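You operate a simulated robot arm through the tools that you are given. There is no shell and no other tool. Be economical: measure what you need, move in short steps, check, and stop when the job is done.

You are at the controls of a simulated robot arm. One attempt, no reset.

JOB
Switch off and swap the worn rubber strip for the new one.
Fine: isolator off first and left off; worn strip on the side shelf; latch the new one.

It is judged by the outcome, as a careful person would: the job done as asked, and still so three seconds after it is handed in. It fails if anything else is knocked over, pushed out of place, dropped, spilled or broken.

ROBOT AND FRAMES
A 7-joint arm with a two-finger parallel gripper, fixed in place. Base frame: the origin is at the foot of the arm, x ahead of it, y to its left, z up. Units: cm, degrees, N and s.
With the tool pointing down near the work surface it reaches from about 10 to 88 cm from the base axis. Its first joint turns from -115.0 to 115.0 degrees. Payload 3.91 kg.
Tool frame: the origin (TCP) lies between the finger pads and is the grasp point; the fingertips stand 3 cm ahead of it; z points along the fingers, y is the line along which they close. The gripper opens to 11 cm. The fingers are 2 cm wide and 1 cm thick; the gripper's body (4.8 by 11.2 cm) begins 5.5 cm behind the TCP.
Orientation is that of the tool frame in the base frame, as a unit quaternion [w, x, y, z]. With the fingers straight down and closing along the base's y, the tool's x points along the base's -x, its y along +y and its z along -z.

CONTROLS
- The arm moves only by the tool servo_tool. Its argument "rows" is one flat list of numbers, 7 for each row, row after row: the shift along the base's x, y, z in cm, then the turn, a rotation vector about the base's x, y, z in rad, then the finger opening in cm, from 0 to 11. In form: [tx, ty, tz, rx, ry, rz, jaw, tx, ty, tz, rx, ry, rz, jaw, ...]. A call has 1 to 20 rows; each row shifts and turns the commanded pose from where the row before left it. Rows are played at 5 a second. More than 5 cm and 8.6 degrees between two rows, or a gripper value outside its range, and nothing of the call is played. Where a pose cannot be reached the arm comes as near as it can. A force on the tool above 40 N (or 10 N above the force at the start of the call, whichever is more), or a blocked arm, ends the call early, and 0.2 s more pass. Each finger travels about 15.3 cm/s and halts on what it meets, pressing with about 24 N; the grip force reading is that of the motor and also rises with nothing between the fingers. The clock runs only during rows and for 0.2 s after the last one: add rows that do not move to give the fingers time. It gives the time, the measured TCP pose, the force on the tool (base axes), the opening and the grip force at its end, in the units of the frame above (readings bear some noise), with the torque about the TCP (base axes, N m) and any sound that the robot's microphone picked up.
- Cameras (640 x 400 px; columns grow to the right, rows downward): "scene" is fixed at [23.48, 65.71, 154.3]; the picture's right is [-0.87, -0.49, 0.00], its down [-0.31, 0.56, -0.77] and it looks along [0.38, -0.67, -0.64] (base axes); focal length 342 px, centre (320, 200). "wrist" rides on the gripper at [7.2, 1.7, -10.3] in the tool frame; the picture's right is [-0.23, 0.97, 0.00], its down [-0.76, -0.18, -0.62] and it looks along [-0.61, -0.14, 0.78] (tool axes); focal length 222 px, centre (320, 200). There is no depth. A picture from a camera that has moved, and an enlarged one, comes with that camera's place and axes in the base frame and with its lens. The place of the scene camera against the robot may be out by one fixed shift of up to 2.5 cm in any direction.
- get_image(camera): a new picture of that camera. The clock stands still meanwhile.
- lift_body(by): slides the trunk up (or, below 0, down) by that many cm; the arm rides with it, the base frame stays. It gives what a move gives, with no picture.
- close_up(camera, box): a new picture of the part [left, top, right, bottom] of that camera's present view, enlarged. The clock stands still meanwhile.
- sign_off(): hands the job in; it is judged then, once.

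Work in short steps. Places have to be worked out from the pictures, the camera data and where the tool is seen: move nearer, look again, correct. Check each grasp and each placing, and mend what went wrong. You have 120 turns and 68 pictures in all, those below and enlarged ones among them. Open the gripper and draw the arm clear of the work before you hand the job in, unless the task says otherwise; then end with one line.

The tools are called after "Call:" as name(argument=value, ...) on one line, values as JSON. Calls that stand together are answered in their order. servo_tool: Moves the arm, as the interface text tells. Its arguments: {"type":"object","properties":{"rows":{"type":"array","items":{"type":"number"}}},"required":["rows"]} The other tools are called the same way: lift_body (by) slides the trunk up or down; get_image (camera) takes a picture; close_up (camera, box) takes an enlarged picture of a part of a camera's view; sign_off () hands the job in.

At the start:

```text
clock: 0.0
tool_pos: [45.31, 16.03, 127.55]
ee_rot: [0.0, 0.0, 1.0, 0.0]
contact_force: [-0.7, 1.0, 0.0]
wrist_torque: [-0.02, -0.01, -0.01]
width: 11.02
grasp_force: 0.0
trunk travel left (down, up): [-77.5, 21.5]
```

scene: 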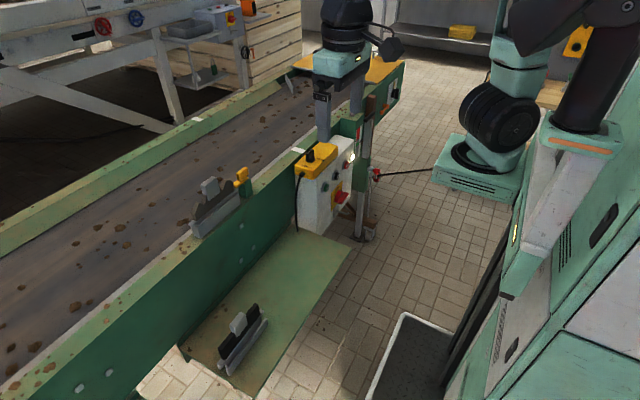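
wrist: 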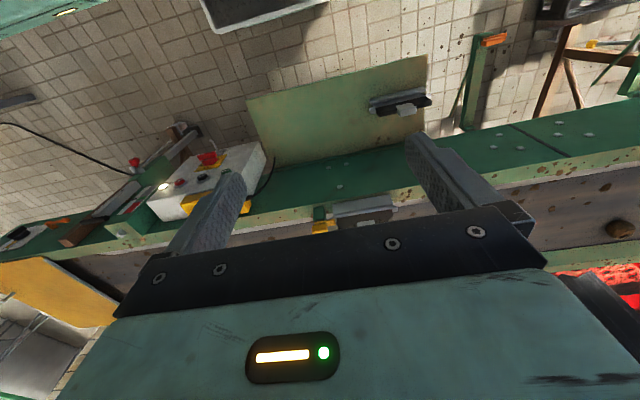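

I start by looking closer at the strip holder, the control box and the shelf.

Call:
close_up(camera="scene", box=[160, 140, 288, 260])

Call:
close_up(camera="scene", box=[270, 120, 400, 250])

Call:
close_up(camera="scene", box=[170, 280, 320, 390])

```text
3.33 times, centred on (224, 200) of scene
camera zoom: at [23.48, 65.71, 154.3], right [-0.87, -0.49, 0.0], down [-0.31, 0.56, -0.77], along [0.38, -0.67, -0.64], focal length 1139 px, centre (640, 200)
```

zoom: 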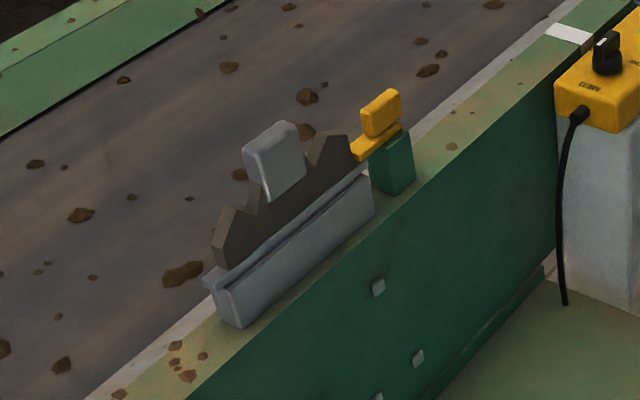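

```text
3.08 times, centred on (335, 185) of scene
camera zoom: at [23.48, 65.71, 154.3], right [-0.87, -0.49, 0.0], down [-0.31, 0.56, -0.77], along [0.38, -0.67, -0.64], focal length 1051 px, centre (274, 246)
```

zoom: 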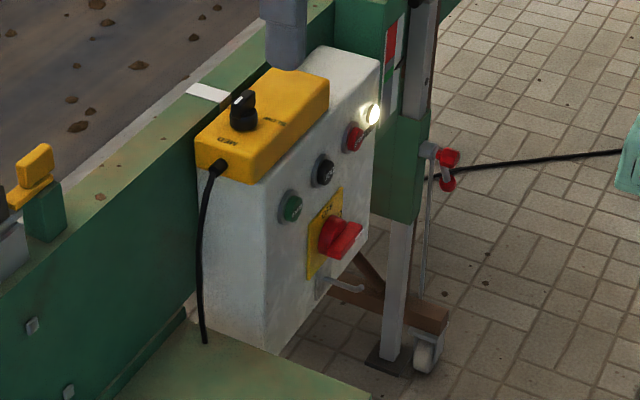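

```text
3.64 times, centred on (245, 335) of scene
camera zoom: at [23.48, 65.71, 154.3], right [-0.87, -0.49, 0.0], down [-0.31, 0.56, -0.77], along [0.38, -0.67, -0.64], focal length 1242 px, centre (593, -291)
```

zoom: 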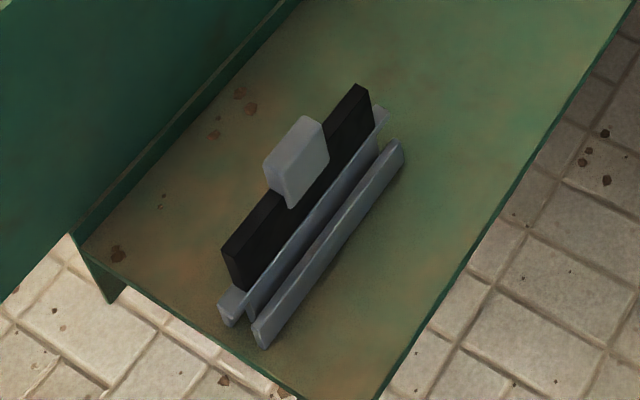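

The isolator is probably the red handle on the yellow plate. I'll check the wrist view for the box before moving.

Call:
close_up(camera="wrist", box=[130, 110, 290, 230])

Call:
close_up(camera="wrist", box=[290, 70, 450, 250])

Call:
close_up(camera="scene", box=[310, 160, 360, 220])

```text
3.33 times, centred on (210, 170) of wrist
camera zoom: at [38.14, 17.79, 138.08], right [0.23, 0.97, 0.0], down [0.76, -0.18, 0.62], along [0.61, -0.14, -0.78], focal length 740 px, centre (687, 300)
```

zoom: 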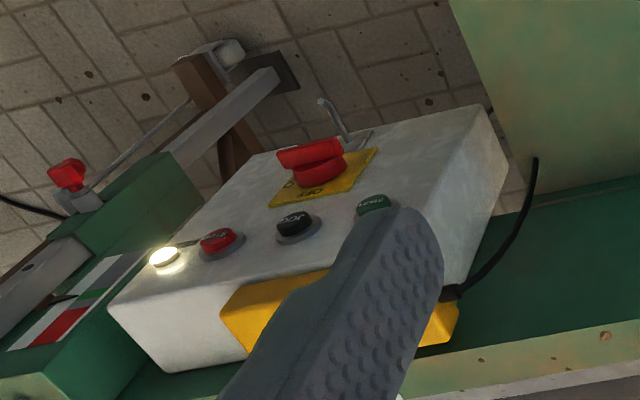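

```text
2.22 times, centred on (370, 160) of wrist
camera zoom: at [38.14, 17.79, 138.08], right [0.23, 0.97, 0.0], down [0.76, -0.18, 0.62], along [0.61, -0.14, -0.78], focal length 494 px, centre (209, 289)
```

zoom: 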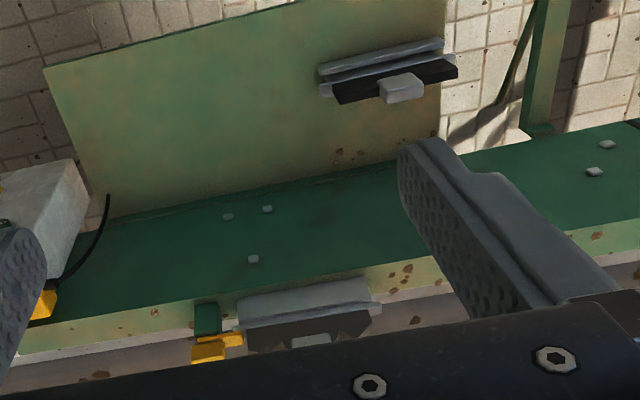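

```text
6.67 times, centred on (335, 190) of scene
camera zoom: at [23.48, 65.71, 154.3], right [-0.87, -0.49, 0.0], down [-0.31, 0.56, -0.77], along [0.38, -0.67, -0.64], focal length 2278 px, centre (220, 267)
```

zoom: 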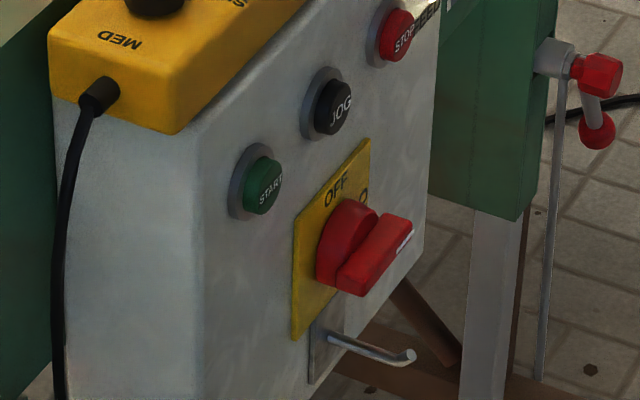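

The isolator is the red handle (bar horizontal = ON, OFF at top), so it needs a quarter turn from −y towards +z. I'll swing the tool to point along +x, clear of the machine, and lower the trunk.

Call:
lift_body(by=-25)

Call:
servo_tool(rows=[0, -2, 0, 0, -0.1428, 0, 11, 0, -2, 0, 0, -0.1428, 0, 11, 0, -2, 0, 0, -0.1428, 0, 11, 0, -2, 0, 0, -0.1428, 0, 11, 0, -2, 0, 0, -0.1428, 0, 11, 0, -2, 0, 0, -0.1428, 0, 11, 0, -2, 0, 0, -0.1428, 0, 11, 0, -2, 0, 0, -0.1428, 0, 11, 0, -2, 0, 0, -0.1428, 0, 11, 0, -2, 0, 0, -0.1428, 0, 11, 0, -2, 0, 0, -0.1428, 0, 11])

```text
clock: 2.6
tool_pos: [45.36, 16.03, 102.67]
ee_rot: [0.0, 0.001, 1.0, -0.001]
contact_force: [0.1, 0.6, 0.6]
wrist_torque: [-0.04, 0.0, 0.05]
width: 11.03
grasp_force: 0.0
trunk travel left (down, up): [-52.5, 46.5]
```

```text
clock: 5.0
tool_pos: [52.28, 8.34, 111.99]
ee_rot: [0.708, 0.001, 0.706, 0.0]
contact_force: [-0.3, -0.2, 0.6]
wrist_torque: [-0.03, 0.02, 0.0]
width: 10.99
grasp_force: 0.2
out of reach, approached as far as the arm can: row 5, 6, 7, 8, 9, 10, 11
trunk travel left (down, up): [-52.5, 46.5]
```

The tool is now horizontal but the near pose was too close in. I'll shift forward/right and see what is reachable.

Call:
servo_tool(rows=[2, -2, 2, 0, 0, 0, 11, 2, -2, 2, 0, 0, 0, 11, 2, -2, 2, 0, 0, 0, 11, 0, 0, 0, 0, 0, 0, 11])

Call:
get_image(camera="wrist")

Call:
get_image(camera="scene")

```text
clock: 6.0
tool_pos: [58.26, 3.42, 116.45]
ee_rot: [0.707, 0.0, 0.707, 0.0]
contact_force: [0.2, -0.3, 0.3]
wrist_torque: [-0.03, -0.01, 0.0]
width: 11.01
grasp_force: 0.0
out of reach, approached as far as the arm can: row 2, 3
trunk travel left (down, up): [-52.5, 46.5]
```

```text
59 pictures are left
camera wrist: at [47.91, 5.12, 109.32], right [0.0, 0.97, 0.23], down [-0.62, -0.18, 0.76], along [0.78, -0.14, 0.61], focal length 222 px, centre (320, 200)
```

wrist: 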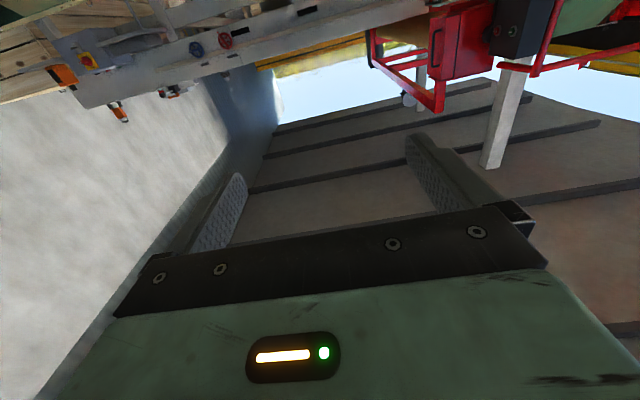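

```text
58 pictures are left
```

scene: 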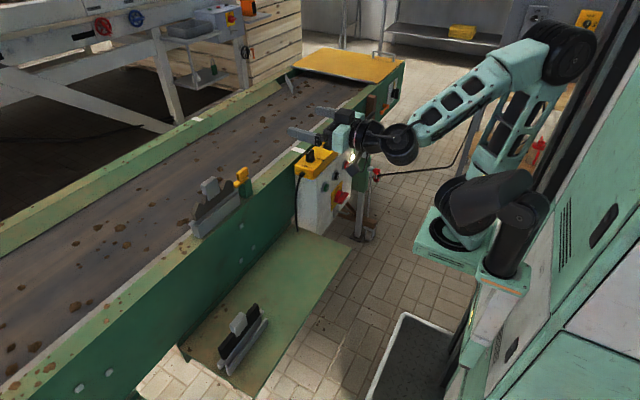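

Now I lower the trunk further and roll the tool +90° about x, so the jaw closes vertically and the camera sits on the +y side looking at the box.

Call:
lift_body(by=-28)

Call:
servo_tool(rows=[0, 0, 0, 0.1428, 0, 0, 11, 0, 0, 0, 0.1428, 0, 0, 11, 0, 0, 0, 0.1428, 0, 0, 11, 0, 0, 0, 0.1428, 0, 0, 11, 0, 0, 0, 0.1428, 0, 0, 11, 0, 0, 0, 0.1428, 0, 0, 11, 0, 0, 0, 0.1428, 0, 0, 11, 0, 0, 0, 0.1428, 0, 0, 11, 0, 0, 0, 0.1428, 0, 0, 11, 0, 0, 0, 0.1428, 0, 0, 11, 0, 0, 0, 0.1428, 0, 0, 11])

Call:
get_image(camera="wrist")

Call:
get_image(camera="scene")

```text
clock: 8.8
tool_pos: [58.25, 3.32, 88.54]
ee_rot: [0.707, 0.0, 0.707, 0.0]
contact_force: [0.7, -0.8, -0.7]
wrist_torque: [-0.03, 0.0, 0.05]
width: 10.99
grasp_force: 0.1
trunk travel left (down, up): [-24.5, 74.5]
```

```text
clock: 11.2
tool_pos: [60.81, 9.82, 111.08]
ee_rot: [0.5, 0.5, 0.507, 0.493]
contact_force: [-0.1, 0.1, -0.4]
wrist_torque: [0.0, -0.01, 0.02]
width: 10.99
grasp_force: 0.0
out of reach, approached as far as the arm can: row 6, 7, 8, 9, 10, 11
trunk travel left (down, up): [-24.5, 74.5]
```

```text
57 pictures are left
camera wrist: at [50.56, 17.04, 112.99], right [0.02, -0.22, 0.98], down [-0.63, -0.76, -0.16], along [0.78, -0.61, -0.15], focal length 222 px, centre (320, 200)
```

wrist: 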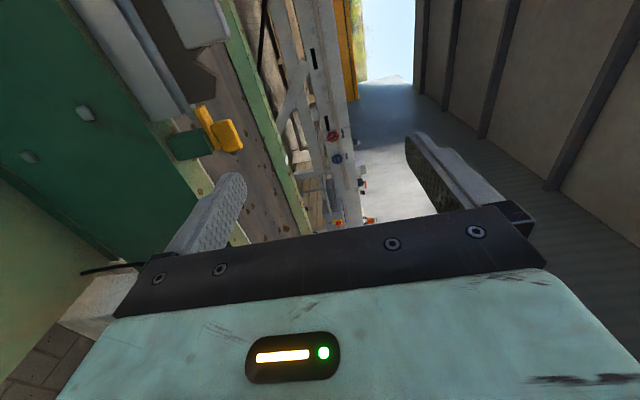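

```text
56 pictures are left
```

scene: 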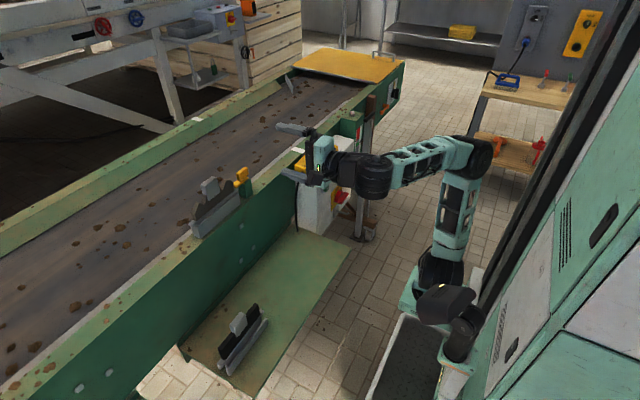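

The arm climbed while rolling. I'll bring it back from the machine, toward −y and lower, in small steps.

Call:
servo_tool(rows=[-2, -3, 0, 0, 0, 0, 11, -2, -3, 0, 0, 0, 0, 11, -1, -4, -2, 0, 0, 0, 11, 0, -4, -3, 0, 0, 0, 11, 0, -4, -3, 0, 0, 0, 11, 0, -4, -3, 0, 0, 0, 11, 0, -4, -3, 0, 0, 0, 11])

Call:
get_image(camera="wrist")

```text
clock: 12.8
tool_pos: [66.66, -1.34, 108.85]
ee_rot: [0.497, 0.502, 0.503, 0.498]
contact_force: [-0.1, 1.2, 0.2]
wrist_torque: [0.01, -0.01, -0.03]
width: 11.0
grasp_force: 0.1
out of reach, approached as far as the arm can: row 1, 2, 3, 4, 5, 6, 7
trunk travel left (down, up): [-24.5, 74.5]
```

```text
55 pictures are left
camera wrist: at [56.39, 5.9, 110.73], right [0.01, -0.22, 0.97], down [-0.62, -0.76, -0.17], along [0.78, -0.61, -0.15], focal length 222 px, centre (320, 200)
```

wrist: 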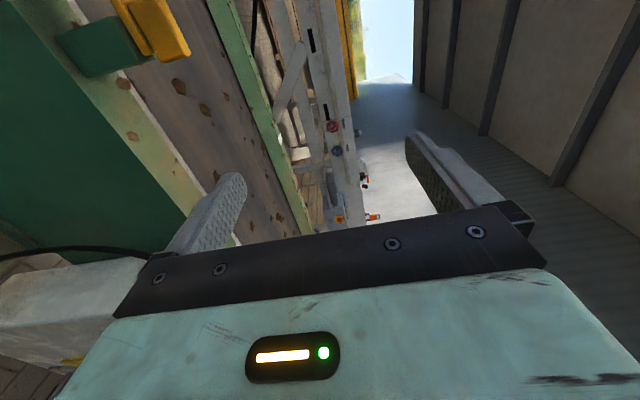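

Roll +90° appears to press against a joint limit. I roll back the other way and check whether roll −90° is comfortable.

Call:
servo_tool(rows=[-1, 1, 0, -0.1428, 0, 0, 11, -1, 1, 0, -0.1428, 0, 0, 11, -1, 1, 0, -0.1428, 0, 0, 11, -1, 0, 0, -0.1428, 0, 0, 11, -1, 0, 0, -0.1428, 0, 0, 11, -1, 0, 0, -0.1428, 0, 0, 11, -1, 0, 0, -0.1428, 0, 0, 11, 0, 0, 0, -0.1428, 0, 0, 11, 0, 0, 0, -0.1428, 0, 0, 11, 0, 0, 0, -0.1428, 0, 0, 11, 0, 0, 0, -0.1428, 0, 0, 11])

Call:
servo_tool(rows=[0, 0, 0, -0.1428, 0, 0, 11, 0, 0, 0, -0.1428, 0, 0, 11, 0, 0, 0, -0.1428, 0, 0, 11, 0, 0, 0, -0.1428, 0, 0, 11, 0, 0, 0, -0.1428, 0, 0, 11, 0, 0, 0, -0.1428, 0, 0, 11, 0, 0, 0, -0.1428, 0, 0, 11, 0, 0, 0, -0.1428, 0, 0, 11, 0, 0, 0, -0.1428, 0, 0, 11, 0, 0, 0, -0.1428, 0, 0, 11, 0, 0, 0, -0.1428, 0, 0, 11])

Call:
get_image(camera="scene")

```text
clock: 15.2
tool_pos: [62.78, 4.34, 105.81]
ee_rot: [0.707, -0.001, 0.707, -0.001]
contact_force: [0.5, 0.1, -0.1]
wrist_torque: [-0.01, 0.04, 0.0]
width: 10.98
grasp_force: 0.0
out of reach, approached as far as the arm can: row 2, 3, 4, 5, 6, 7
trunk travel left (down, up): [-24.5, 74.5]
```

```text
clock: 17.6
tool_pos: [62.8, 4.23, 105.84]
ee_rot: [-0.5, 0.5, -0.499, 0.501]
contact_force: [0.5, -0.4, 0.8]
wrist_torque: [0.02, 0.01, 0.01]
width: 10.99
grasp_force: 0.1
trunk travel left (down, up): [-24.5, 74.5]
```

```text
54 pictures are left
```

scene: 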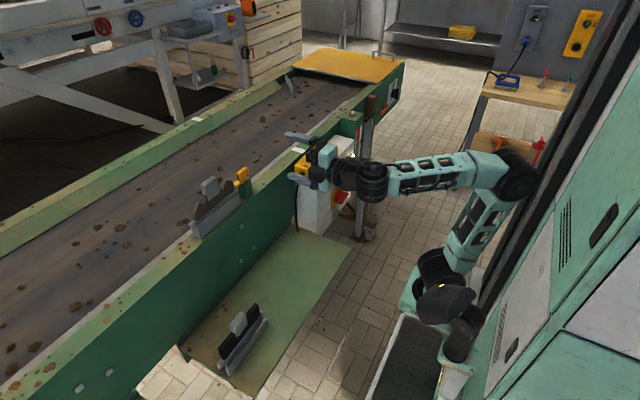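

Roll −90° is reachable. I test the further quarter turn (roll −180°, camera on top) while backing off, which also gives a view down on the box.

Call:
servo_tool(rows=[-0.5, -2, 0, -0.1428, 0, 0, 11, -0.5, -2, 0, -0.1428, 0, 0, 11, -0.5, -2, 0, -0.1428, 0, 0, 11, -0.5, -2, 0, -0.1428, 0, 0, 11, -0.5, -2, 0, -0.1428, 0, 0, 11, -0.5, -2, 0, -0.1428, 0, 0, 11, -0.5, -2, 0, -0.1428, 0, 0, 11, -0.5, -2, 0, -0.1428, 0, 0, 11, -0.5, -2, 0, -0.1428, 0, 0, 11, -0.5, -2, 0, -0.1428, 0, 0, 11, -0.5, -2, 0, -0.1428, 0, 0, 11])

Call:
get_image(camera="wrist")

```text
clock: 20.0
tool_pos: [68.51, -12.97, 93.33]
ee_rot: [0.002, 0.707, -0.002, 0.707]
contact_force: [0.2, 2.0, 0.3]
wrist_torque: [0.01, 0.02, -0.03]
width: 11.02
grasp_force: 0.1
out of reach, approached as far as the arm can: row 1, 2, 3, 4, 5, 6, 9, 10, 11
trunk travel left (down, up): [-24.5, 74.5]
```

```text
53 pictures are left
camera wrist: at [58.23, -14.67, 100.73], right [-0.01, -0.97, -0.23], down [-0.62, 0.18, -0.76], along [0.78, 0.14, -0.61], focal length 222 px, centre (320, 200)
```

wrist: 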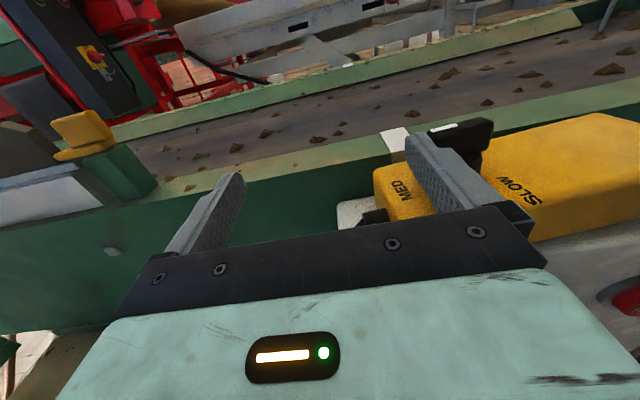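

The TCP drifted forward, right by the speed box, so I lift straight away from there. The shoulder is too low for this pose: raising the trunk to its original height gives the arm room to reach down.

Call:
lift_body(by=53)

Call:
servo_tool(rows=[-1, 0, -1, 0.1428, 0, 0, 8, -1, 0, -2, 0.1428, 0, 0, 8, -1, 0, -3, 0.1428, 0, 0, 8, -1, 0, -3, 0.1428, 0, 0, 8, -1, 0, -3, 0.1428, 0, 0, 8, -1, 0, -3, 0.1428, 0, 0, 8, -1, 0, -3, 0.1428, 0, 0, 8, -1, 0, -3, 0.1428, 0, 0, 8, -1, 0, -3, 0.1428, 0, 0, 8, -1, 0, -3, 0.1428, 0, 0, 8, -1, 0, -3, 0.1428, 0, 0, 8])

```text
refused: 53 is not a number from -40 to 40
```

```text
clock: 20.6
tool_pos: [67.81, -12.77, 93.0]
ee_rot: [-0.067, 0.69, -0.074, 0.717]
contact_force: [1.6, -1.4, 10.1]
wrist_torque: [-0.56, 0.09, 0.14]
width: 7.97
grasp_force: 0.0
out of reach, approached as far as the arm can: row 1, 2
trunk travel left (down, up): [-24.5, 74.5]
stopped in row 2: the force on the tool passed its limit at 58 N (the readings are from after the stop); the commanded pose is now the measured one
```

The lift was refused (limit 40) and the arm touched something. I lift straight up now and check for damage.

Call:
lift_body(by=20)

Call:
close_up(camera="scene", box=[270, 120, 400, 250])

```text
clock: 22.7
tool_pos: [67.93, -12.71, 112.72]
ee_rot: [-0.067, 0.692, -0.076, 0.715]
contact_force: [-0.2, -0.6, 0.4]
wrist_torque: [0.02, 0.03, 0.01]
width: 8.0
grasp_force: 0.2
trunk travel left (down, up): [-44.5, 54.5]
```

```text
3.08 times, centred on (335, 185) of scene
camera zoom: at [23.48, 65.71, 154.3], right [-0.87, -0.49, 0.0], down [-0.31, 0.56, -0.77], along [0.38, -0.67, -0.64], focal length 1051 px, centre (274, 246)
```

zoom: 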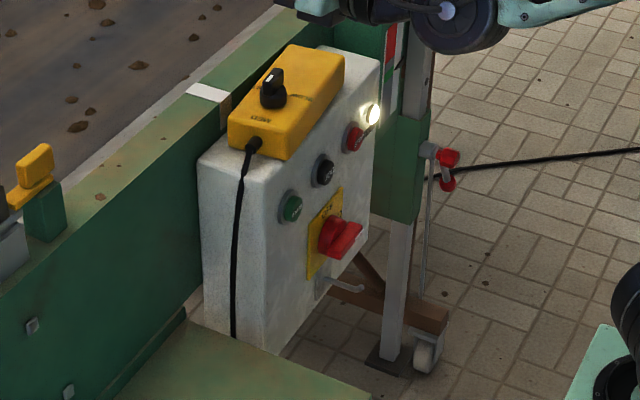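

The yellow speed pendant is loose and was nudged a few cm toward −y; I'll put it back with a careful grasp after isolating. Now raise the trunk the rest and bring the arm back out.

Call:
lift_body(by=33)

Call:
servo_tool(rows=[-1, 0, 0, 0.1428, 0, 0, 8, -1, 0, 0, 0.1428, 0, 0, 8, -1, 0, 0, 0.1428, 0, 0, 8, -1, 0, 0, 0.1428, 0, 0, 8, -1, 0, 0, 0.1428, 0, 0, 8, -1, 0, 0, 0.1428, 0, 0, 8, -1, 0, 0, 0.1428, 0, 0, 8, -1, 0, 0, 0.1428, 0, 0, 8, -1, 0, 0, 0.1428, 0, 0, 8, -1, 0, 0, 0.1428, 0, 0, 8])

```text
clock: 26.0
tool_pos: [67.77, -12.65, 145.6]
ee_rot: [-0.067, 0.692, -0.074, 0.715]
contact_force: [0.2, 0.1, 0.8]
wrist_torque: [-0.01, 0.04, 0.01]
width: 8.02
grasp_force: 0.1
trunk travel left (down, up): [-77.5, 21.5]
```

```text
clock: 28.2
tool_pos: [64.94, -10.69, 142.31]
ee_rot: [0.505, -0.477, 0.526, -0.492]
contact_force: [-0.2, -0.5, -0.6]
wrist_torque: [-0.03, 0.05, 0.0]
width: 7.99
grasp_force: 0.1
out of reach, approached as far as the arm can: row 1, 2, 3, 4, 5, 6, 7, 8, 9, 10
trunk travel left (down, up): [-77.5, 21.5]
```

Now descend in stages with a backward component, staying well above the machine.

Call:
servo_tool(rows=[-0.5, 0, -3, 0, 0, 0, 8, -0.5, 0, -3, 0, 0, 0, 8, -0.5, 0, -3, 0, 0, 0, 8, -1, 0, -3, 0, 0, 0, 8, -1, 0, -3, 0, 0, 0, 8, -1, 0, -3, 0, 0, 0, 8, -1, 0, -3, 0, 0, 0, 8, -1, 0, -3, 0, 0, 0, 8])

```text
clock: 30.0
tool_pos: [68.7, -9.92, 129.92]
ee_rot: [0.503, -0.479, 0.526, -0.491]
contact_force: [-0.3, -0.9, 0.5]
wrist_torque: [0.0, -0.01, -0.03]
width: 8.01
grasp_force: 0.0
out of reach, approached as far as the arm can: row 2, 3, 4, 5, 6, 7, 8
trunk travel left (down, up): [-77.5, 21.5]
```

The folded elbow blocks a straight descent. I point the tool down again (comfortable pose), come back, and will descend first then tilt forward from below.

Call:
servo_tool(rows=[-1, 0, 0, 0, 0.1428, 0, 8, -1, 0, 0, 0, 0.1428, 0, 8, -1, 0, 0, 0, 0.1428, 0, 8, -2, 0, 0, 0, 0.1428, 0, 8, -2, 0, 0, 0, 0.1428, 0, 8, -2, 0, 0, 0, 0.1428, 0, 8, -2, 0, 0, 0, 0.1428, 0, 8, -2, 0, 0, 0, 0.1428, 0, 8, -2, 0, 0, 0, 0.1428, 0, 8, -2, 0, 0, 0, 0.1428, 0, 8, -2, 0, 0, 0, 0.1428, 0, 8])

Call:
servo_tool(rows=[-1, -1, -3, 0, 0, 0, 8, -1, -1, -3, 0, 0, 0, 8, -1, -1, -3, 0, 0, 0, 8, -1, -1, -3, 0, 0, 0, 8, -1, -1, -3, 0, 0, 0, 8, -1, -1, -3, 0, 0, 0, 8])

```text
clock: 32.4
tool_pos: [49.7, -9.92, 130.12]
ee_rot: [-0.014, -0.687, 0.727, -0.009]
contact_force: [0.0, -0.1, -0.6]
wrist_torque: [-0.01, -0.02, 0.03]
width: 8.0
grasp_force: 0.0
trunk travel left (down, up): [-77.5, 21.5]
```

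```text
clock: 33.8
tool_pos: [45.99, -16.37, 113.5]
ee_rot: [-0.014, -0.685, 0.728, -0.009]
contact_force: [-0.9, 0.4, 1.2]
wrist_torque: [-0.02, 0.03, 0.01]
width: 8.02
grasp_force: 0.1
out of reach, approached as far as the arm can: row 5, 6
trunk travel left (down, up): [-77.5, 21.5]
```

Good. Continue down vertically in front of the box (x≈47), then look.

Call:
servo_tool(rows=[0.5, -1, -3, 0, 0, 0, 8, 0.5, -1, -3, 0, 0, 0, 8, 0, -1, -3, 0, 0, 0, 8, 0, -1, -3, 0, 0, 0, 8, 0, -1, -3, 0, 0, 0, 8, 0, -1, -3, 0, 0, 0, 8])

Call:
get_image(camera="scene")

```text
clock: 35.2
tool_pos: [48.44, -22.73, 95.88]
ee_rot: [-0.014, -0.686, 0.728, -0.01]
contact_force: [-0.4, 0.2, 0.7]
wrist_torque: [-0.05, -0.02, -0.01]
width: 8.0
grasp_force: 0.2
out of reach, approached as far as the arm can: row 1, 2, 3
trunk travel left (down, up): [-77.5, 21.5]
```

```text
51 pictures are left
```

scene: 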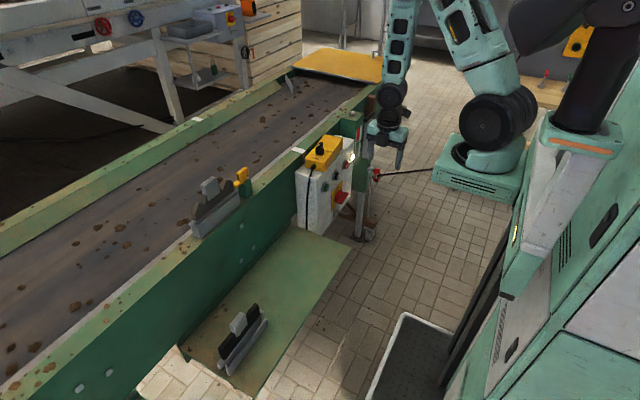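

Pose is good, beside the box's front. I tilt the tool forward while descending.

Call:
servo_tool(rows=[0, 0, -2, 0, -0.1428, 0, 8, 0, 0, -2, 0, -0.1428, 0, 8, 0, 0, -2, 0, -0.1428, 0, 8, 0, 0, -2, 0, -0.1428, 0, 8, 0, 0, -2, 0, -0.1428, 0, 8, 0, 0, -2, 0, -0.1428, 0, 8, 0, 0, -2, 0, -0.1428, 0, 8, 0, 0, -2, 0, -0.1428, 0, 8])

Call:
get_image(camera="wrist")

Call:
get_image(camera="scene")

```text
clock: 37.0
tool_pos: [52.64, -24.56, 78.44]
ee_rot: [0.381, -0.572, 0.62, -0.379]
contact_force: [-0.4, 0.0, 0.3]
wrist_torque: [0.01, 0.03, 0.0]
width: 8.01
grasp_force: 0.1
out of reach, approached as far as the arm can: row 1, 2, 3
trunk travel left (down, up): [-77.5, 21.5]
```

```text
50 pictures are left
camera wrist: at [42.13, -31.31, 81.12], right [-0.39, 0.28, -0.87], down [-0.45, 0.77, 0.45], along [0.8, 0.57, -0.18], focal length 222 px, centre (320, 200)
```

wrist: 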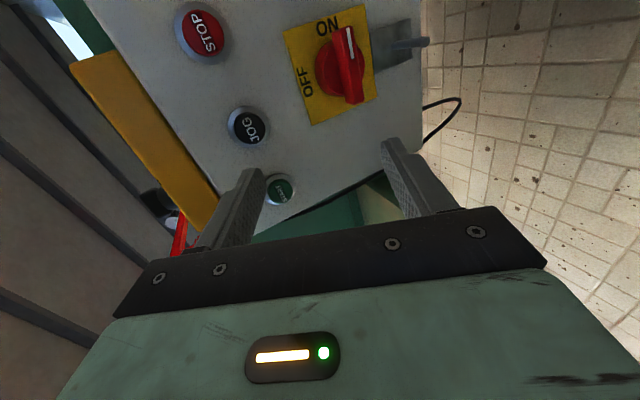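

```text
49 pictures are left
```

scene: 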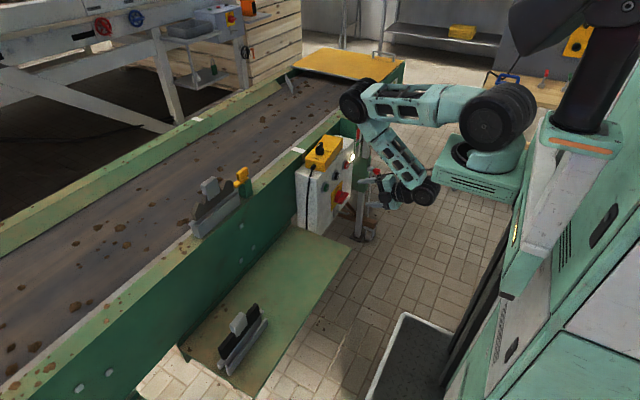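

Clear view: ON to −y, OFF up, bar horizontal. I estimate the bar centre at about (66.3, −28.1, 67.8). Finish the tilt and line up at x≈54.

Call:
servo_tool(rows=[0.5, -1, -2.5, 0, -0.1428, 0, 8, 0.5, -1.2, -3, 0, -0.1428, 0, 8, 0.4, -1.2, -4, 0, -0.1428, 0, 8, 0, 0, 0, 0, 0, 0, 8])

Call:
get_image(camera="wrist")

```text
clock: 38.2
tool_pos: [58.41, -30.46, 72.87]
ee_rot: [-0.515, 0.478, -0.483, 0.522]
contact_force: [-0.1, 0.4, -0.6]
wrist_torque: [0.0, 0.02, -0.02]
width: 8.04
grasp_force: 0.0
trunk travel left (down, up): [-77.5, 21.5]
stopped in row 4: the arm was blocked; the commanded pose is now the measured one
```

```text
48 pictures are left
camera wrist: at [48.19, -37.57, 70.53], right [0.08, 0.22, -0.97], down [-0.63, 0.77, 0.13], along [0.78, 0.6, 0.2], focal length 222 px, centre (320, 200)
```

wrist: 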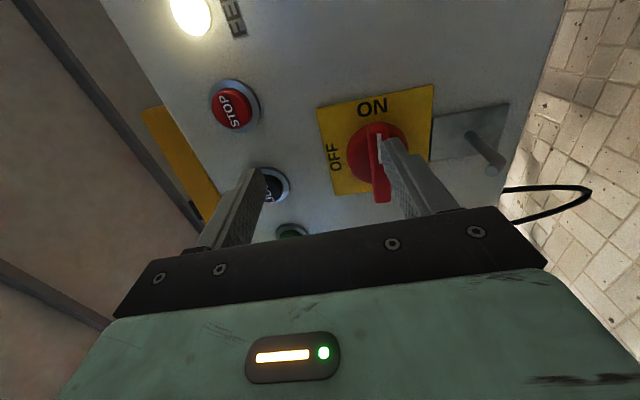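

Two wrist rays agree: bar centre ≈ (63.5, −28.4, 69.3). I back off slightly, level the tool, and drop to the bar's height.

Call:
servo_tool(rows=[-1.5, 0, 0, 0, 0.076, 0.012, 8, 0, 1, -1.5, 0, 0, 0, 8, 0, 1, -2, 0, 0, 0, 8, 0, 0, 0, 0, 0, 0, 8])

Call:
get_image(camera="wrist")

```text
clock: 39.4
tool_pos: [59.23, -30.53, 71.92]
ee_rot: [-0.5, 0.5, -0.475, 0.524]
contact_force: [-0.4, 0.5, -0.7]
wrist_torque: [0.04, -0.01, 0.03]
width: 8.0
grasp_force: 0.0
trunk travel left (down, up): [-77.5, 21.5]
stopped in row 4: the arm was blocked; the commanded pose is now the measured one
```

```text
47 pictures are left
camera wrist: at [49.03, -37.97, 70.14], right [0.05, 0.18, -0.98], down [-0.63, 0.77, 0.11], along [0.77, 0.61, 0.15], focal length 222 px, centre (320, 200)
```

wrist: 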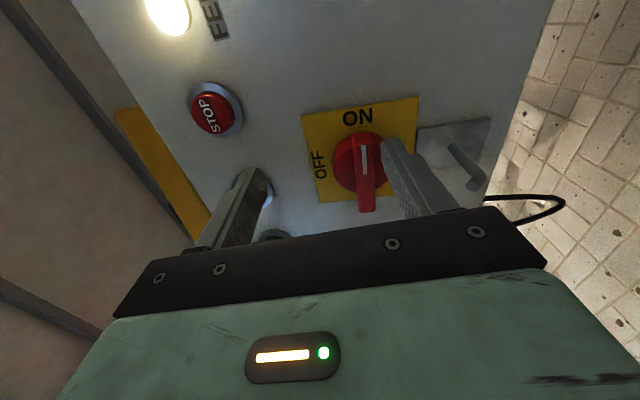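

The arm reports blocked with no tool force; I check where the elbow is.

Call:
close_up(camera="scene", box=[270, 60, 560, 260])

```text
2.00 times, centred on (415, 160) of scene
camera zoom: at [23.48, 65.71, 154.3], right [-0.87, -0.49, 0.0], down [-0.31, 0.56, -0.77], along [0.38, -0.67, -0.64], focal length 683 px, centre (130, 280)
```

zoom: 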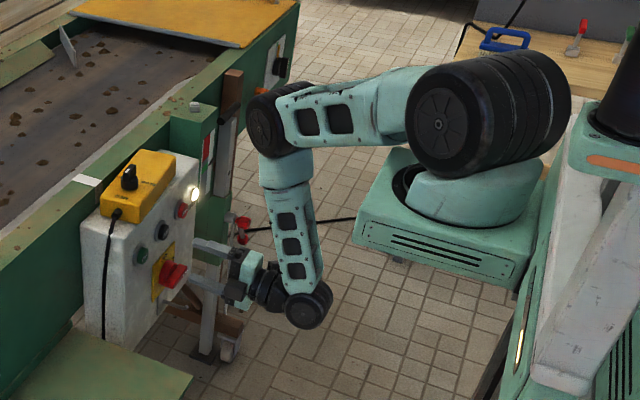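

I'll slide away in −y off the bar, raise the trunk 10 cm to unfold the arm, then come down again.

Call:
servo_tool(rows=[-0.5, -2, 0, 0, 0, 0, 8, -0.5, -2, 0, 0, 0, 0, 8, 0, -1, 0, 0, 0, 0, 8])

```text
clock: 40.2
tool_pos: [58.35, -35.61, 72.17]
ee_rot: [-0.499, 0.501, -0.475, 0.524]
contact_force: [0.0, 0.0, 0.4]
wrist_torque: [0.0, -0.02, -0.02]
width: 7.98
grasp_force: 0.1
trunk travel left (down, up): [-77.5, 21.5]
```

That direction is free. Now trunk up 10 and tool down.

Call:
lift_body(by=10)

Call:
servo_tool(rows=[-0.5, 0, -2, 0, 0, -0.01, 8, -0.5, 0, -2, 0, 0, -0.01, 8, -0.5, 0, -2, 0, 0, -0.01, 8, -0.5, 0, -2, 0, 0, -0.01, 8, 0, 0, -2, 0, 0, 0, 8, 0, 0, -2, 0, 0, 0, 8, 0, 0, 0, 0, 0, 0, 8])

```text
clock: 41.5
tool_pos: [58.19, -35.8, 82.0]
ee_rot: [-0.499, 0.499, -0.475, 0.525]
contact_force: [0.2, -0.5, 0.6]
wrist_torque: [0.05, -0.01, 0.0]
width: 8.0
grasp_force: 0.2
trunk travel left (down, up): [-87.5, 11.5]
```

```text
clock: 42.3
tool_pos: [63.17, -41.28, 84.06]
ee_rot: [-0.493, 0.484, -0.422, 0.587]
contact_force: [-17.3, 4.9, -7.4]
wrist_torque: [0.22, 1.02, 0.17]
width: 8.18
grasp_force: 1.5
trunk travel left (down, up): [-87.5, 11.5]
stopped in row 4: the arm was blocked; the commanded pose is now the measured one
```

Unexpected contact near the face. Look right away.

Call:
close_up(camera="scene", box=[270, 60, 560, 260])

Call:
get_image(camera="wrist")

```text
2.00 times, centred on (415, 160) of scene
camera zoom: at [23.48, 65.71, 154.3], right [-0.87, -0.49, 0.0], down [-0.31, 0.56, -0.77], along [0.38, -0.67, -0.64], focal length 683 px, centre (130, 280)
```

zoom: 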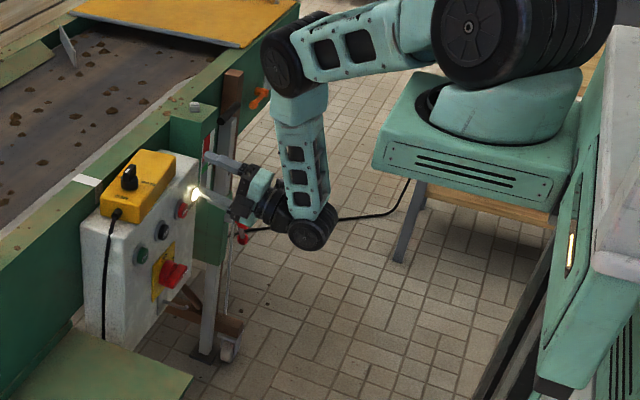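

```text
44 pictures are left
camera wrist: at [52.97, -48.5, 81.74], right [0.18, 0.07, -0.98], down [-0.61, 0.79, -0.05], along [0.77, 0.61, 0.18], focal length 222 px, centre (320, 200)
```

wrist: 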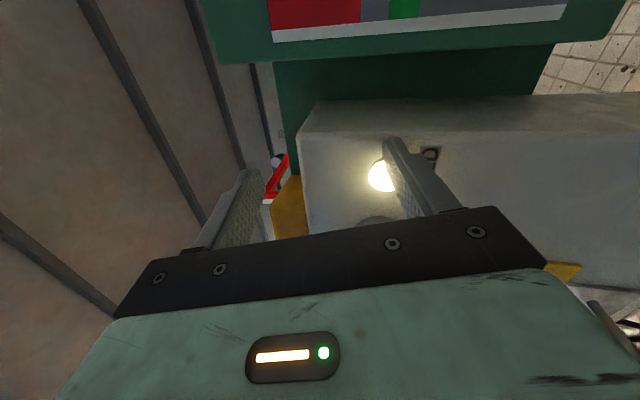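

The lower fingertip is resting on the panel by the lamp. The wrist bend limit is the culprit: with the tool pitched ~45° down it is comfortable. I retreat while pitching down, and will turn the bar by pushing its +y end with closed fingers.

Call:
servo_tool(rows=[-2, 0, 1, 0, 0.12, 0, 8, -2, 0, 1, 0, 0.12, 0, 8, -2, 0, 1, 0, 0.12, 0, 8, -2, 0, 0, 0, 0.12, 0, 8, -1, 0, 0, 0, 0.12, 0, 8, -1, 0, 0, 0, 0.12, 0, 8])

```text
clock: 43.7
tool_pos: [52.99, -41.16, 86.78]
ee_rot: [-0.312, 0.659, -0.57, 0.378]
contact_force: [0.1, -0.1, -0.1]
wrist_torque: [0.03, -0.02, 0.0]
width: 8.0
grasp_force: 0.0
trunk travel left (down, up): [-87.5, 11.5]
```

Good control with 31° pitch. I now go in front of the box to a pre-push point, upper finger to sit above the bar's +y end, still short in x.

Call:
servo_tool(rows=[0, 3, -2, 0, 0, 0, 8, 0, 3, -3, 0, 0, 0, 8, 0, 3, -3, 0, 0, 0, 8, 0, 3, -3, 0, 0, 0, 8, 0.5, 2.2, -3, 0, 0, 0, 8, 2, 0, -1, 0, 0, 0, 8, 0, 0, 0, 0, 0, 0, 8])

Call:
get_image(camera="wrist")

```text
clock: 45.3
tool_pos: [55.48, -26.89, 71.71]
ee_rot: [-0.313, 0.659, -0.569, 0.379]
contact_force: [-0.5, 0.7, -0.3]
wrist_torque: [0.0, 0.03, 0.0]
width: 8.02
grasp_force: 0.1
trunk travel left (down, up): [-87.5, 11.5]
```

```text
43 pictures are left
camera wrist: at [46.32, -34.1, 76.79], right [-0.51, 0.07, -0.85], down [-0.49, 0.79, 0.36], along [0.7, 0.61, -0.37], focal length 222 px, centre (320, 200)
```

wrist: 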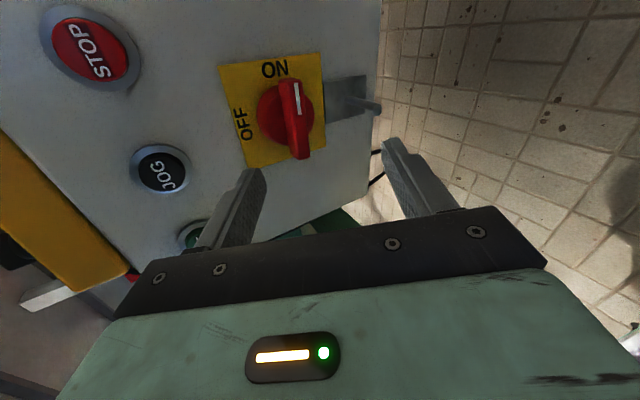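

The bar spans y −31.1…−25.0 at z≈69.3. I advance the upper finger over the +y end, staying above it, then look.

Call:
servo_tool(rows=[2, 0.4, 0, 0, 0, 0, 8, 1.9, 0, -0.5, 0, 0, 0, 8, 0, 0, 0, 0, 0, 0, 8])

Call:
close_up(camera="wrist", box=[200, 50, 440, 220])

```text
clock: 46.1
tool_pos: [59.4, -26.52, 71.28]
ee_rot: [-0.313, 0.659, -0.57, 0.379]
contact_force: [0.3, -0.2, -0.4]
wrist_torque: [-0.01, 0.0, 0.0]
width: 7.99
grasp_force: 0.1
trunk travel left (down, up): [-87.5, 11.5]
```

```text
2.35 times, centred on (320, 135) of wrist
camera zoom: at [50.25, -33.75, 76.32], right [-0.51, 0.07, -0.85], down [-0.49, 0.79, 0.36], along [0.7, 0.61, -0.37], focal length 523 px, centre (320, 353)
```

zoom: 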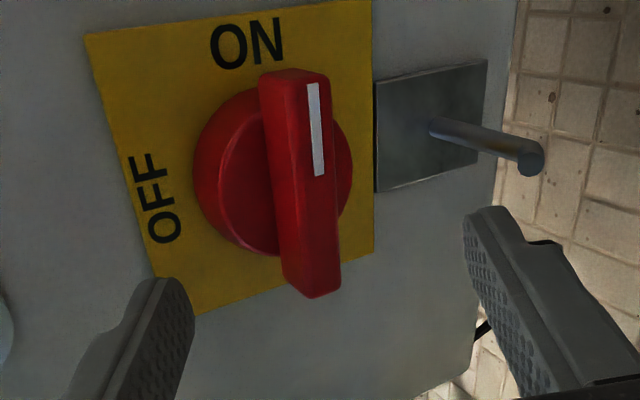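

Finger is aligned. I push down in small steps.

Call:
servo_tool(rows=[0, 0, -0.5, 0, 0, 0, 8, 0, 0, -0.5, 0, 0, 0, 8, 0, 0, -0.5, 0, 0, 0, 8, 0, 0, -0.5, 0, 0, 0, 8, 0, 0, -0.5, 0, 0, 0, 8, 0, 0, 0, 0, 0, 0, 8])

Call:
close_up(camera="wrist", box=[200, 50, 440, 220])

```text
clock: 47.5
tool_pos: [61.12, -26.73, 69.97]
ee_rot: [-0.321, 0.653, -0.565, 0.389]
contact_force: [0.0, 1.1, -0.2]
wrist_torque: [0.01, -0.02, 0.0]
width: 8.0
grasp_force: 0.1
trunk travel left (down, up): [-87.5, 11.5]
```

```text
2.35 times, centred on (320, 135) of wrist
camera zoom: at [51.76, -33.91, 74.73], right [-0.49, 0.07, -0.87], down [-0.5, 0.79, 0.35], along [0.71, 0.6, -0.35], focal length 523 px, centre (320, 353)
```

zoom: 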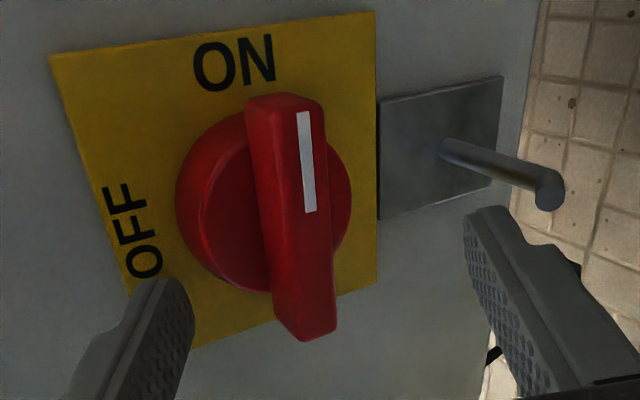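

The arm drifts forward at a joint limit when going down; the trunk can supply the vertical motion instead. Return to the previous point and lower the trunk.

Call:
servo_tool(rows=[-0.9, 0.1, 0.8, 0, 0, 0, 8, -0.8, 0.1, 0.6, 0, 0.02, -0.01, 8, 0, 0, 0, 0, 0, 0, 8])

Call:
lift_body(by=-2)

Call:
close_up(camera="wrist", box=[200, 50, 440, 220])

```text
clock: 48.3
tool_pos: [58.44, -26.54, 70.65]
ee_rot: [-0.309, 0.657, -0.574, 0.379]
contact_force: [-0.2, -0.2, -0.4]
wrist_torque: [-0.03, -0.01, 0.01]
width: 8.0
grasp_force: 0.1
trunk travel left (down, up): [-87.5, 11.5]
```

```text
clock: 49.0
tool_pos: [58.46, -26.23, 68.73]
ee_rot: [-0.31, 0.658, -0.573, 0.378]
contact_force: [0.0, 0.2, 0.1]
wrist_torque: [-0.02, 0.01, -0.01]
width: 8.01
grasp_force: 0.1
trunk travel left (down, up): [-85.5, 13.5]
```

```text
2.35 times, centred on (320, 135) of wrist
camera zoom: at [49.28, -33.36, 73.76], right [-0.52, 0.08, -0.85], down [-0.48, 0.8, 0.37], along [0.71, 0.6, -0.38], focal length 523 px, centre (320, 353)
```

zoom: 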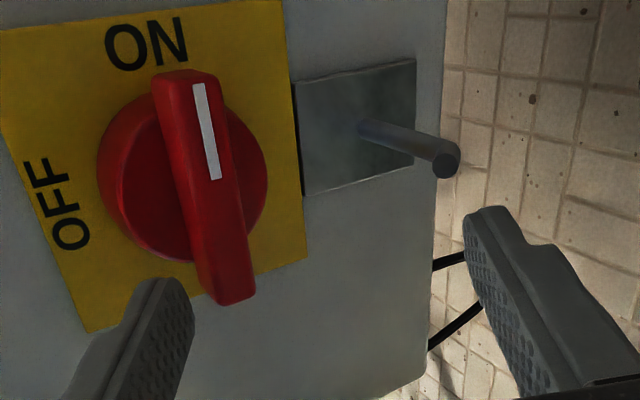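

Now nudge 0.7 cm forward for engagement, then lower the trunk to press the bar end.

Call:
servo_tool(rows=[0.7, 0.2, 0.3, 0, 0, 0, 8, 0, 0, 0, 0, 0, 0, 8])

Call:
lift_body(by=-1.5)

Call:
close_up(camera="wrist", box=[200, 50, 440, 220])

```text
clock: 49.6
tool_pos: [58.61, -26.05, 68.67]
ee_rot: [-0.307, 0.66, -0.575, 0.374]
contact_force: [-0.7, 0.0, 0.7]
wrist_torque: [-0.04, -0.01, -0.02]
width: 8.02
grasp_force: 0.1
trunk travel left (down, up): [-85.5, 13.5]
```

```text
clock: 50.2
tool_pos: [58.73, -25.99, 67.07]
ee_rot: [-0.308, 0.659, -0.575, 0.375]
contact_force: [0.7, 0.8, -0.1]
wrist_torque: [-0.05, -0.03, 0.09]
width: 8.06
grasp_force: 0.3
trunk travel left (down, up): [-84.0, 15.0]
```

```text
2.35 times, centred on (320, 135) of wrist
camera zoom: at [49.49, -33.19, 72.3], right [-0.53, 0.08, -0.85], down [-0.48, 0.8, 0.37], along [0.7, 0.6, -0.38], focal length 523 px, centre (320, 353)
```

zoom: 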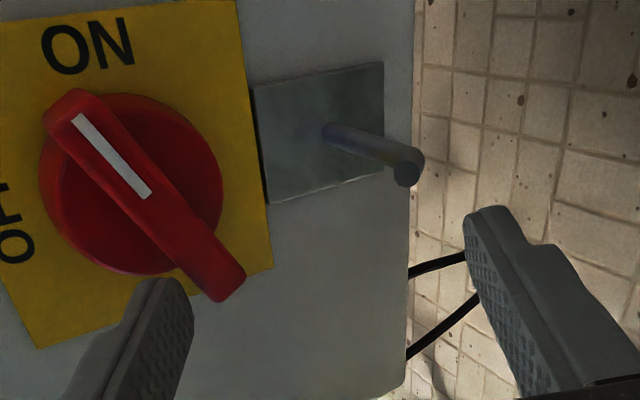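

The bar is turning. Continue down 1.5, then sweep toward −y.

Call:
lift_body(by=-1.7)

Call:
close_up(camera="wrist", box=[200, 50, 440, 220])

```text
clock: 50.9
tool_pos: [58.61, -26.07, 65.37]
ee_rot: [-0.307, 0.66, -0.575, 0.374]
contact_force: [0.1, 0.6, -0.2]
wrist_torque: [-0.01, -0.03, 0.0]
width: 7.98
grasp_force: 0.2
trunk travel left (down, up): [-82.3, 16.7]
```

```text
2.35 times, centred on (320, 135) of wrist
camera zoom: at [49.46, -33.27, 70.62], right [-0.53, 0.08, -0.85], down [-0.48, 0.8, 0.37], along [0.7, 0.6, -0.38], focal length 523 px, centre (320, 353)
```

zoom: 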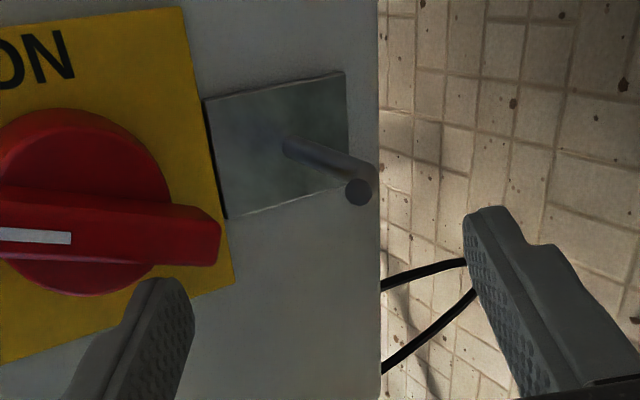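

The bar now looks vertical, white mark towards OFF. Check scene and lamp.

Call:
close_up(camera="scene", box=[290, 130, 380, 230])

```text
4.00 times, centred on (335, 180) of scene
camera zoom: at [23.48, 65.71, 154.3], right [-0.87, -0.49, 0.0], down [-0.31, 0.56, -0.77], along [0.38, -0.67, -0.64], focal length 1367 px, centre (260, 280)
```

zoom: 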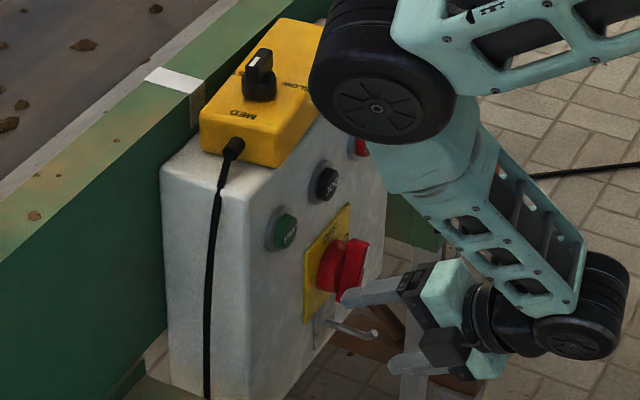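

Handle is vertical. Back off carefully (−x, +y) and check it stays and the lamp is out.

Call:
servo_tool(rows=[-0.5, 0.5, 0.3, 0, 0.05, 0, 8, -1, 0.5, 0.5, 0, 0.1, 0, 8, -1, 0.5, 1, 0, 0.1, 0, 8, -1, 0, 1, 0, 0.1, 0, 8, -1, 0, 1, 0, 0.1, 0, 8, -1, 0, 2, 0, 0.1, 0, 8, 0, 0, 0, 0, 0, 0, 8])

Call:
get_image(camera="wrist")

Call:
get_image(camera="scene")

```text
clock: 52.5
tool_pos: [53.02, -24.6, 71.08]
ee_rot: [-0.137, 0.737, -0.637, 0.18]
contact_force: [0.7, 0.4, -0.9]
wrist_torque: [0.01, -0.01, 0.03]
width: 8.0
grasp_force: 0.0
trunk travel left (down, up): [-82.3, 16.7]
```

```text
36 pictures are left
camera wrist: at [47.75, -31.78, 80.41], right [-0.89, 0.08, -0.44], down [-0.21, 0.8, 0.57], along [0.39, 0.6, -0.7], focal length 222 px, centre (320, 200)
```

wrist: 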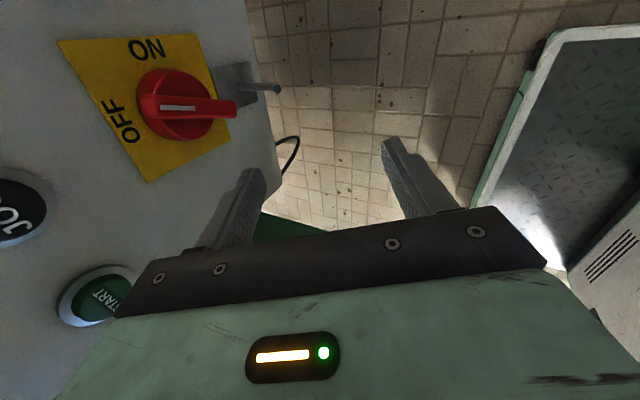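

```text
35 pictures are left
```

scene: 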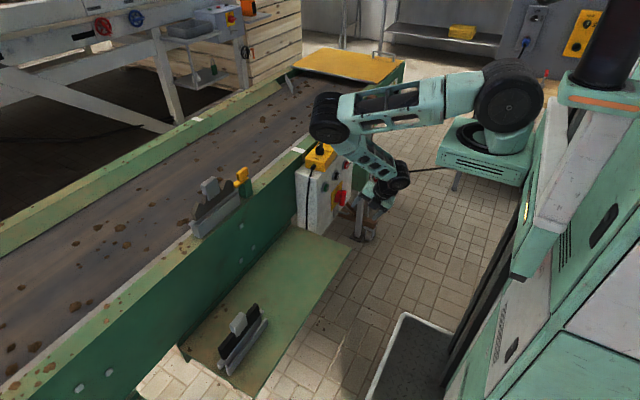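

Isolator points to OFF. Now raise trunk out of there, straighten the tool down, and check lamp and pendant.

Call:
lift_body(by=16)

Call:
servo_tool(rows=[-1, 1, 2, 0, 0.1, 0, 8, -1, 2, 3, 0, 0.1, 0, 8, -1, 2, 3, 0, 0.1, 0, 8, 0, 2, 3, 0, 0.1, 0, 8, 0, 2, 3, 0, 0, 0, 8, 0, 2, 3, 0, 0, 0, 8, 0, 2, 3, 0, 0, 0, 8, 0, 2, 3, 0, 0, 0, 8])

Call:
close_up(camera="scene", box=[270, 120, 400, 250])

Call:
get_image(camera="wrist")

```text
clock: 54.3
tool_pos: [52.84, -24.55, 87.14]
ee_rot: [-0.137, 0.737, -0.637, 0.18]
contact_force: [-0.7, -1.7, -0.2]
wrist_torque: [0.01, -0.03, 0.04]
width: 7.99
grasp_force: 0.0
trunk travel left (down, up): [-98.3, 0.7]
```

```text
clock: 56.1
tool_pos: [49.89, -9.53, 110.15]
ee_rot: [-0.008, 0.758, -0.652, 0.03]
contact_force: [-0.2, -0.3, 0.2]
wrist_torque: [-0.01, -0.02, -0.02]
width: 8.0
grasp_force: 0.0
trunk travel left (down, up): [-98.3, 0.7]
```

```text
3.08 times, centred on (335, 185) of scene
camera zoom: at [23.48, 65.71, 154.3], right [-0.87, -0.49, 0.0], down [-0.31, 0.56, -0.77], along [0.38, -0.67, -0.64], focal length 1051 px, centre (274, 246)
```

zoom: 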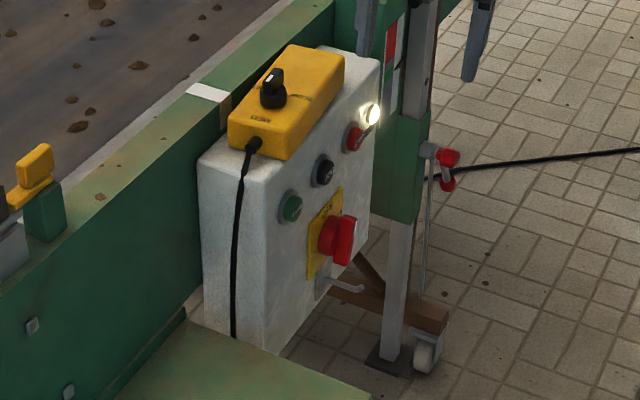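

```text
33 pictures are left
camera wrist: at [48.75, -16.74, 120.71], right [-1.0, 0.08, -0.06], down [0.03, 0.8, 0.6], along [0.09, 0.6, -0.79], focal length 222 px, centre (320, 200)
```

wrist: 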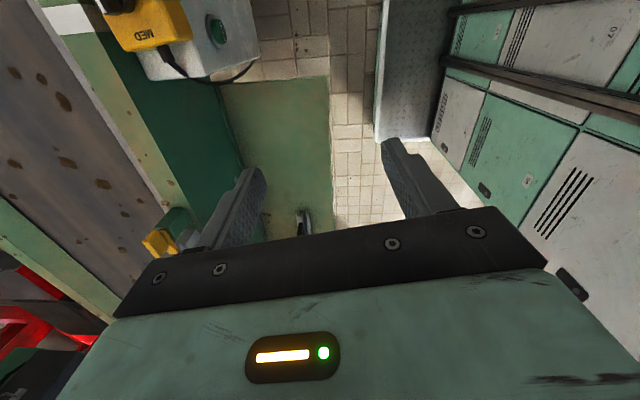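

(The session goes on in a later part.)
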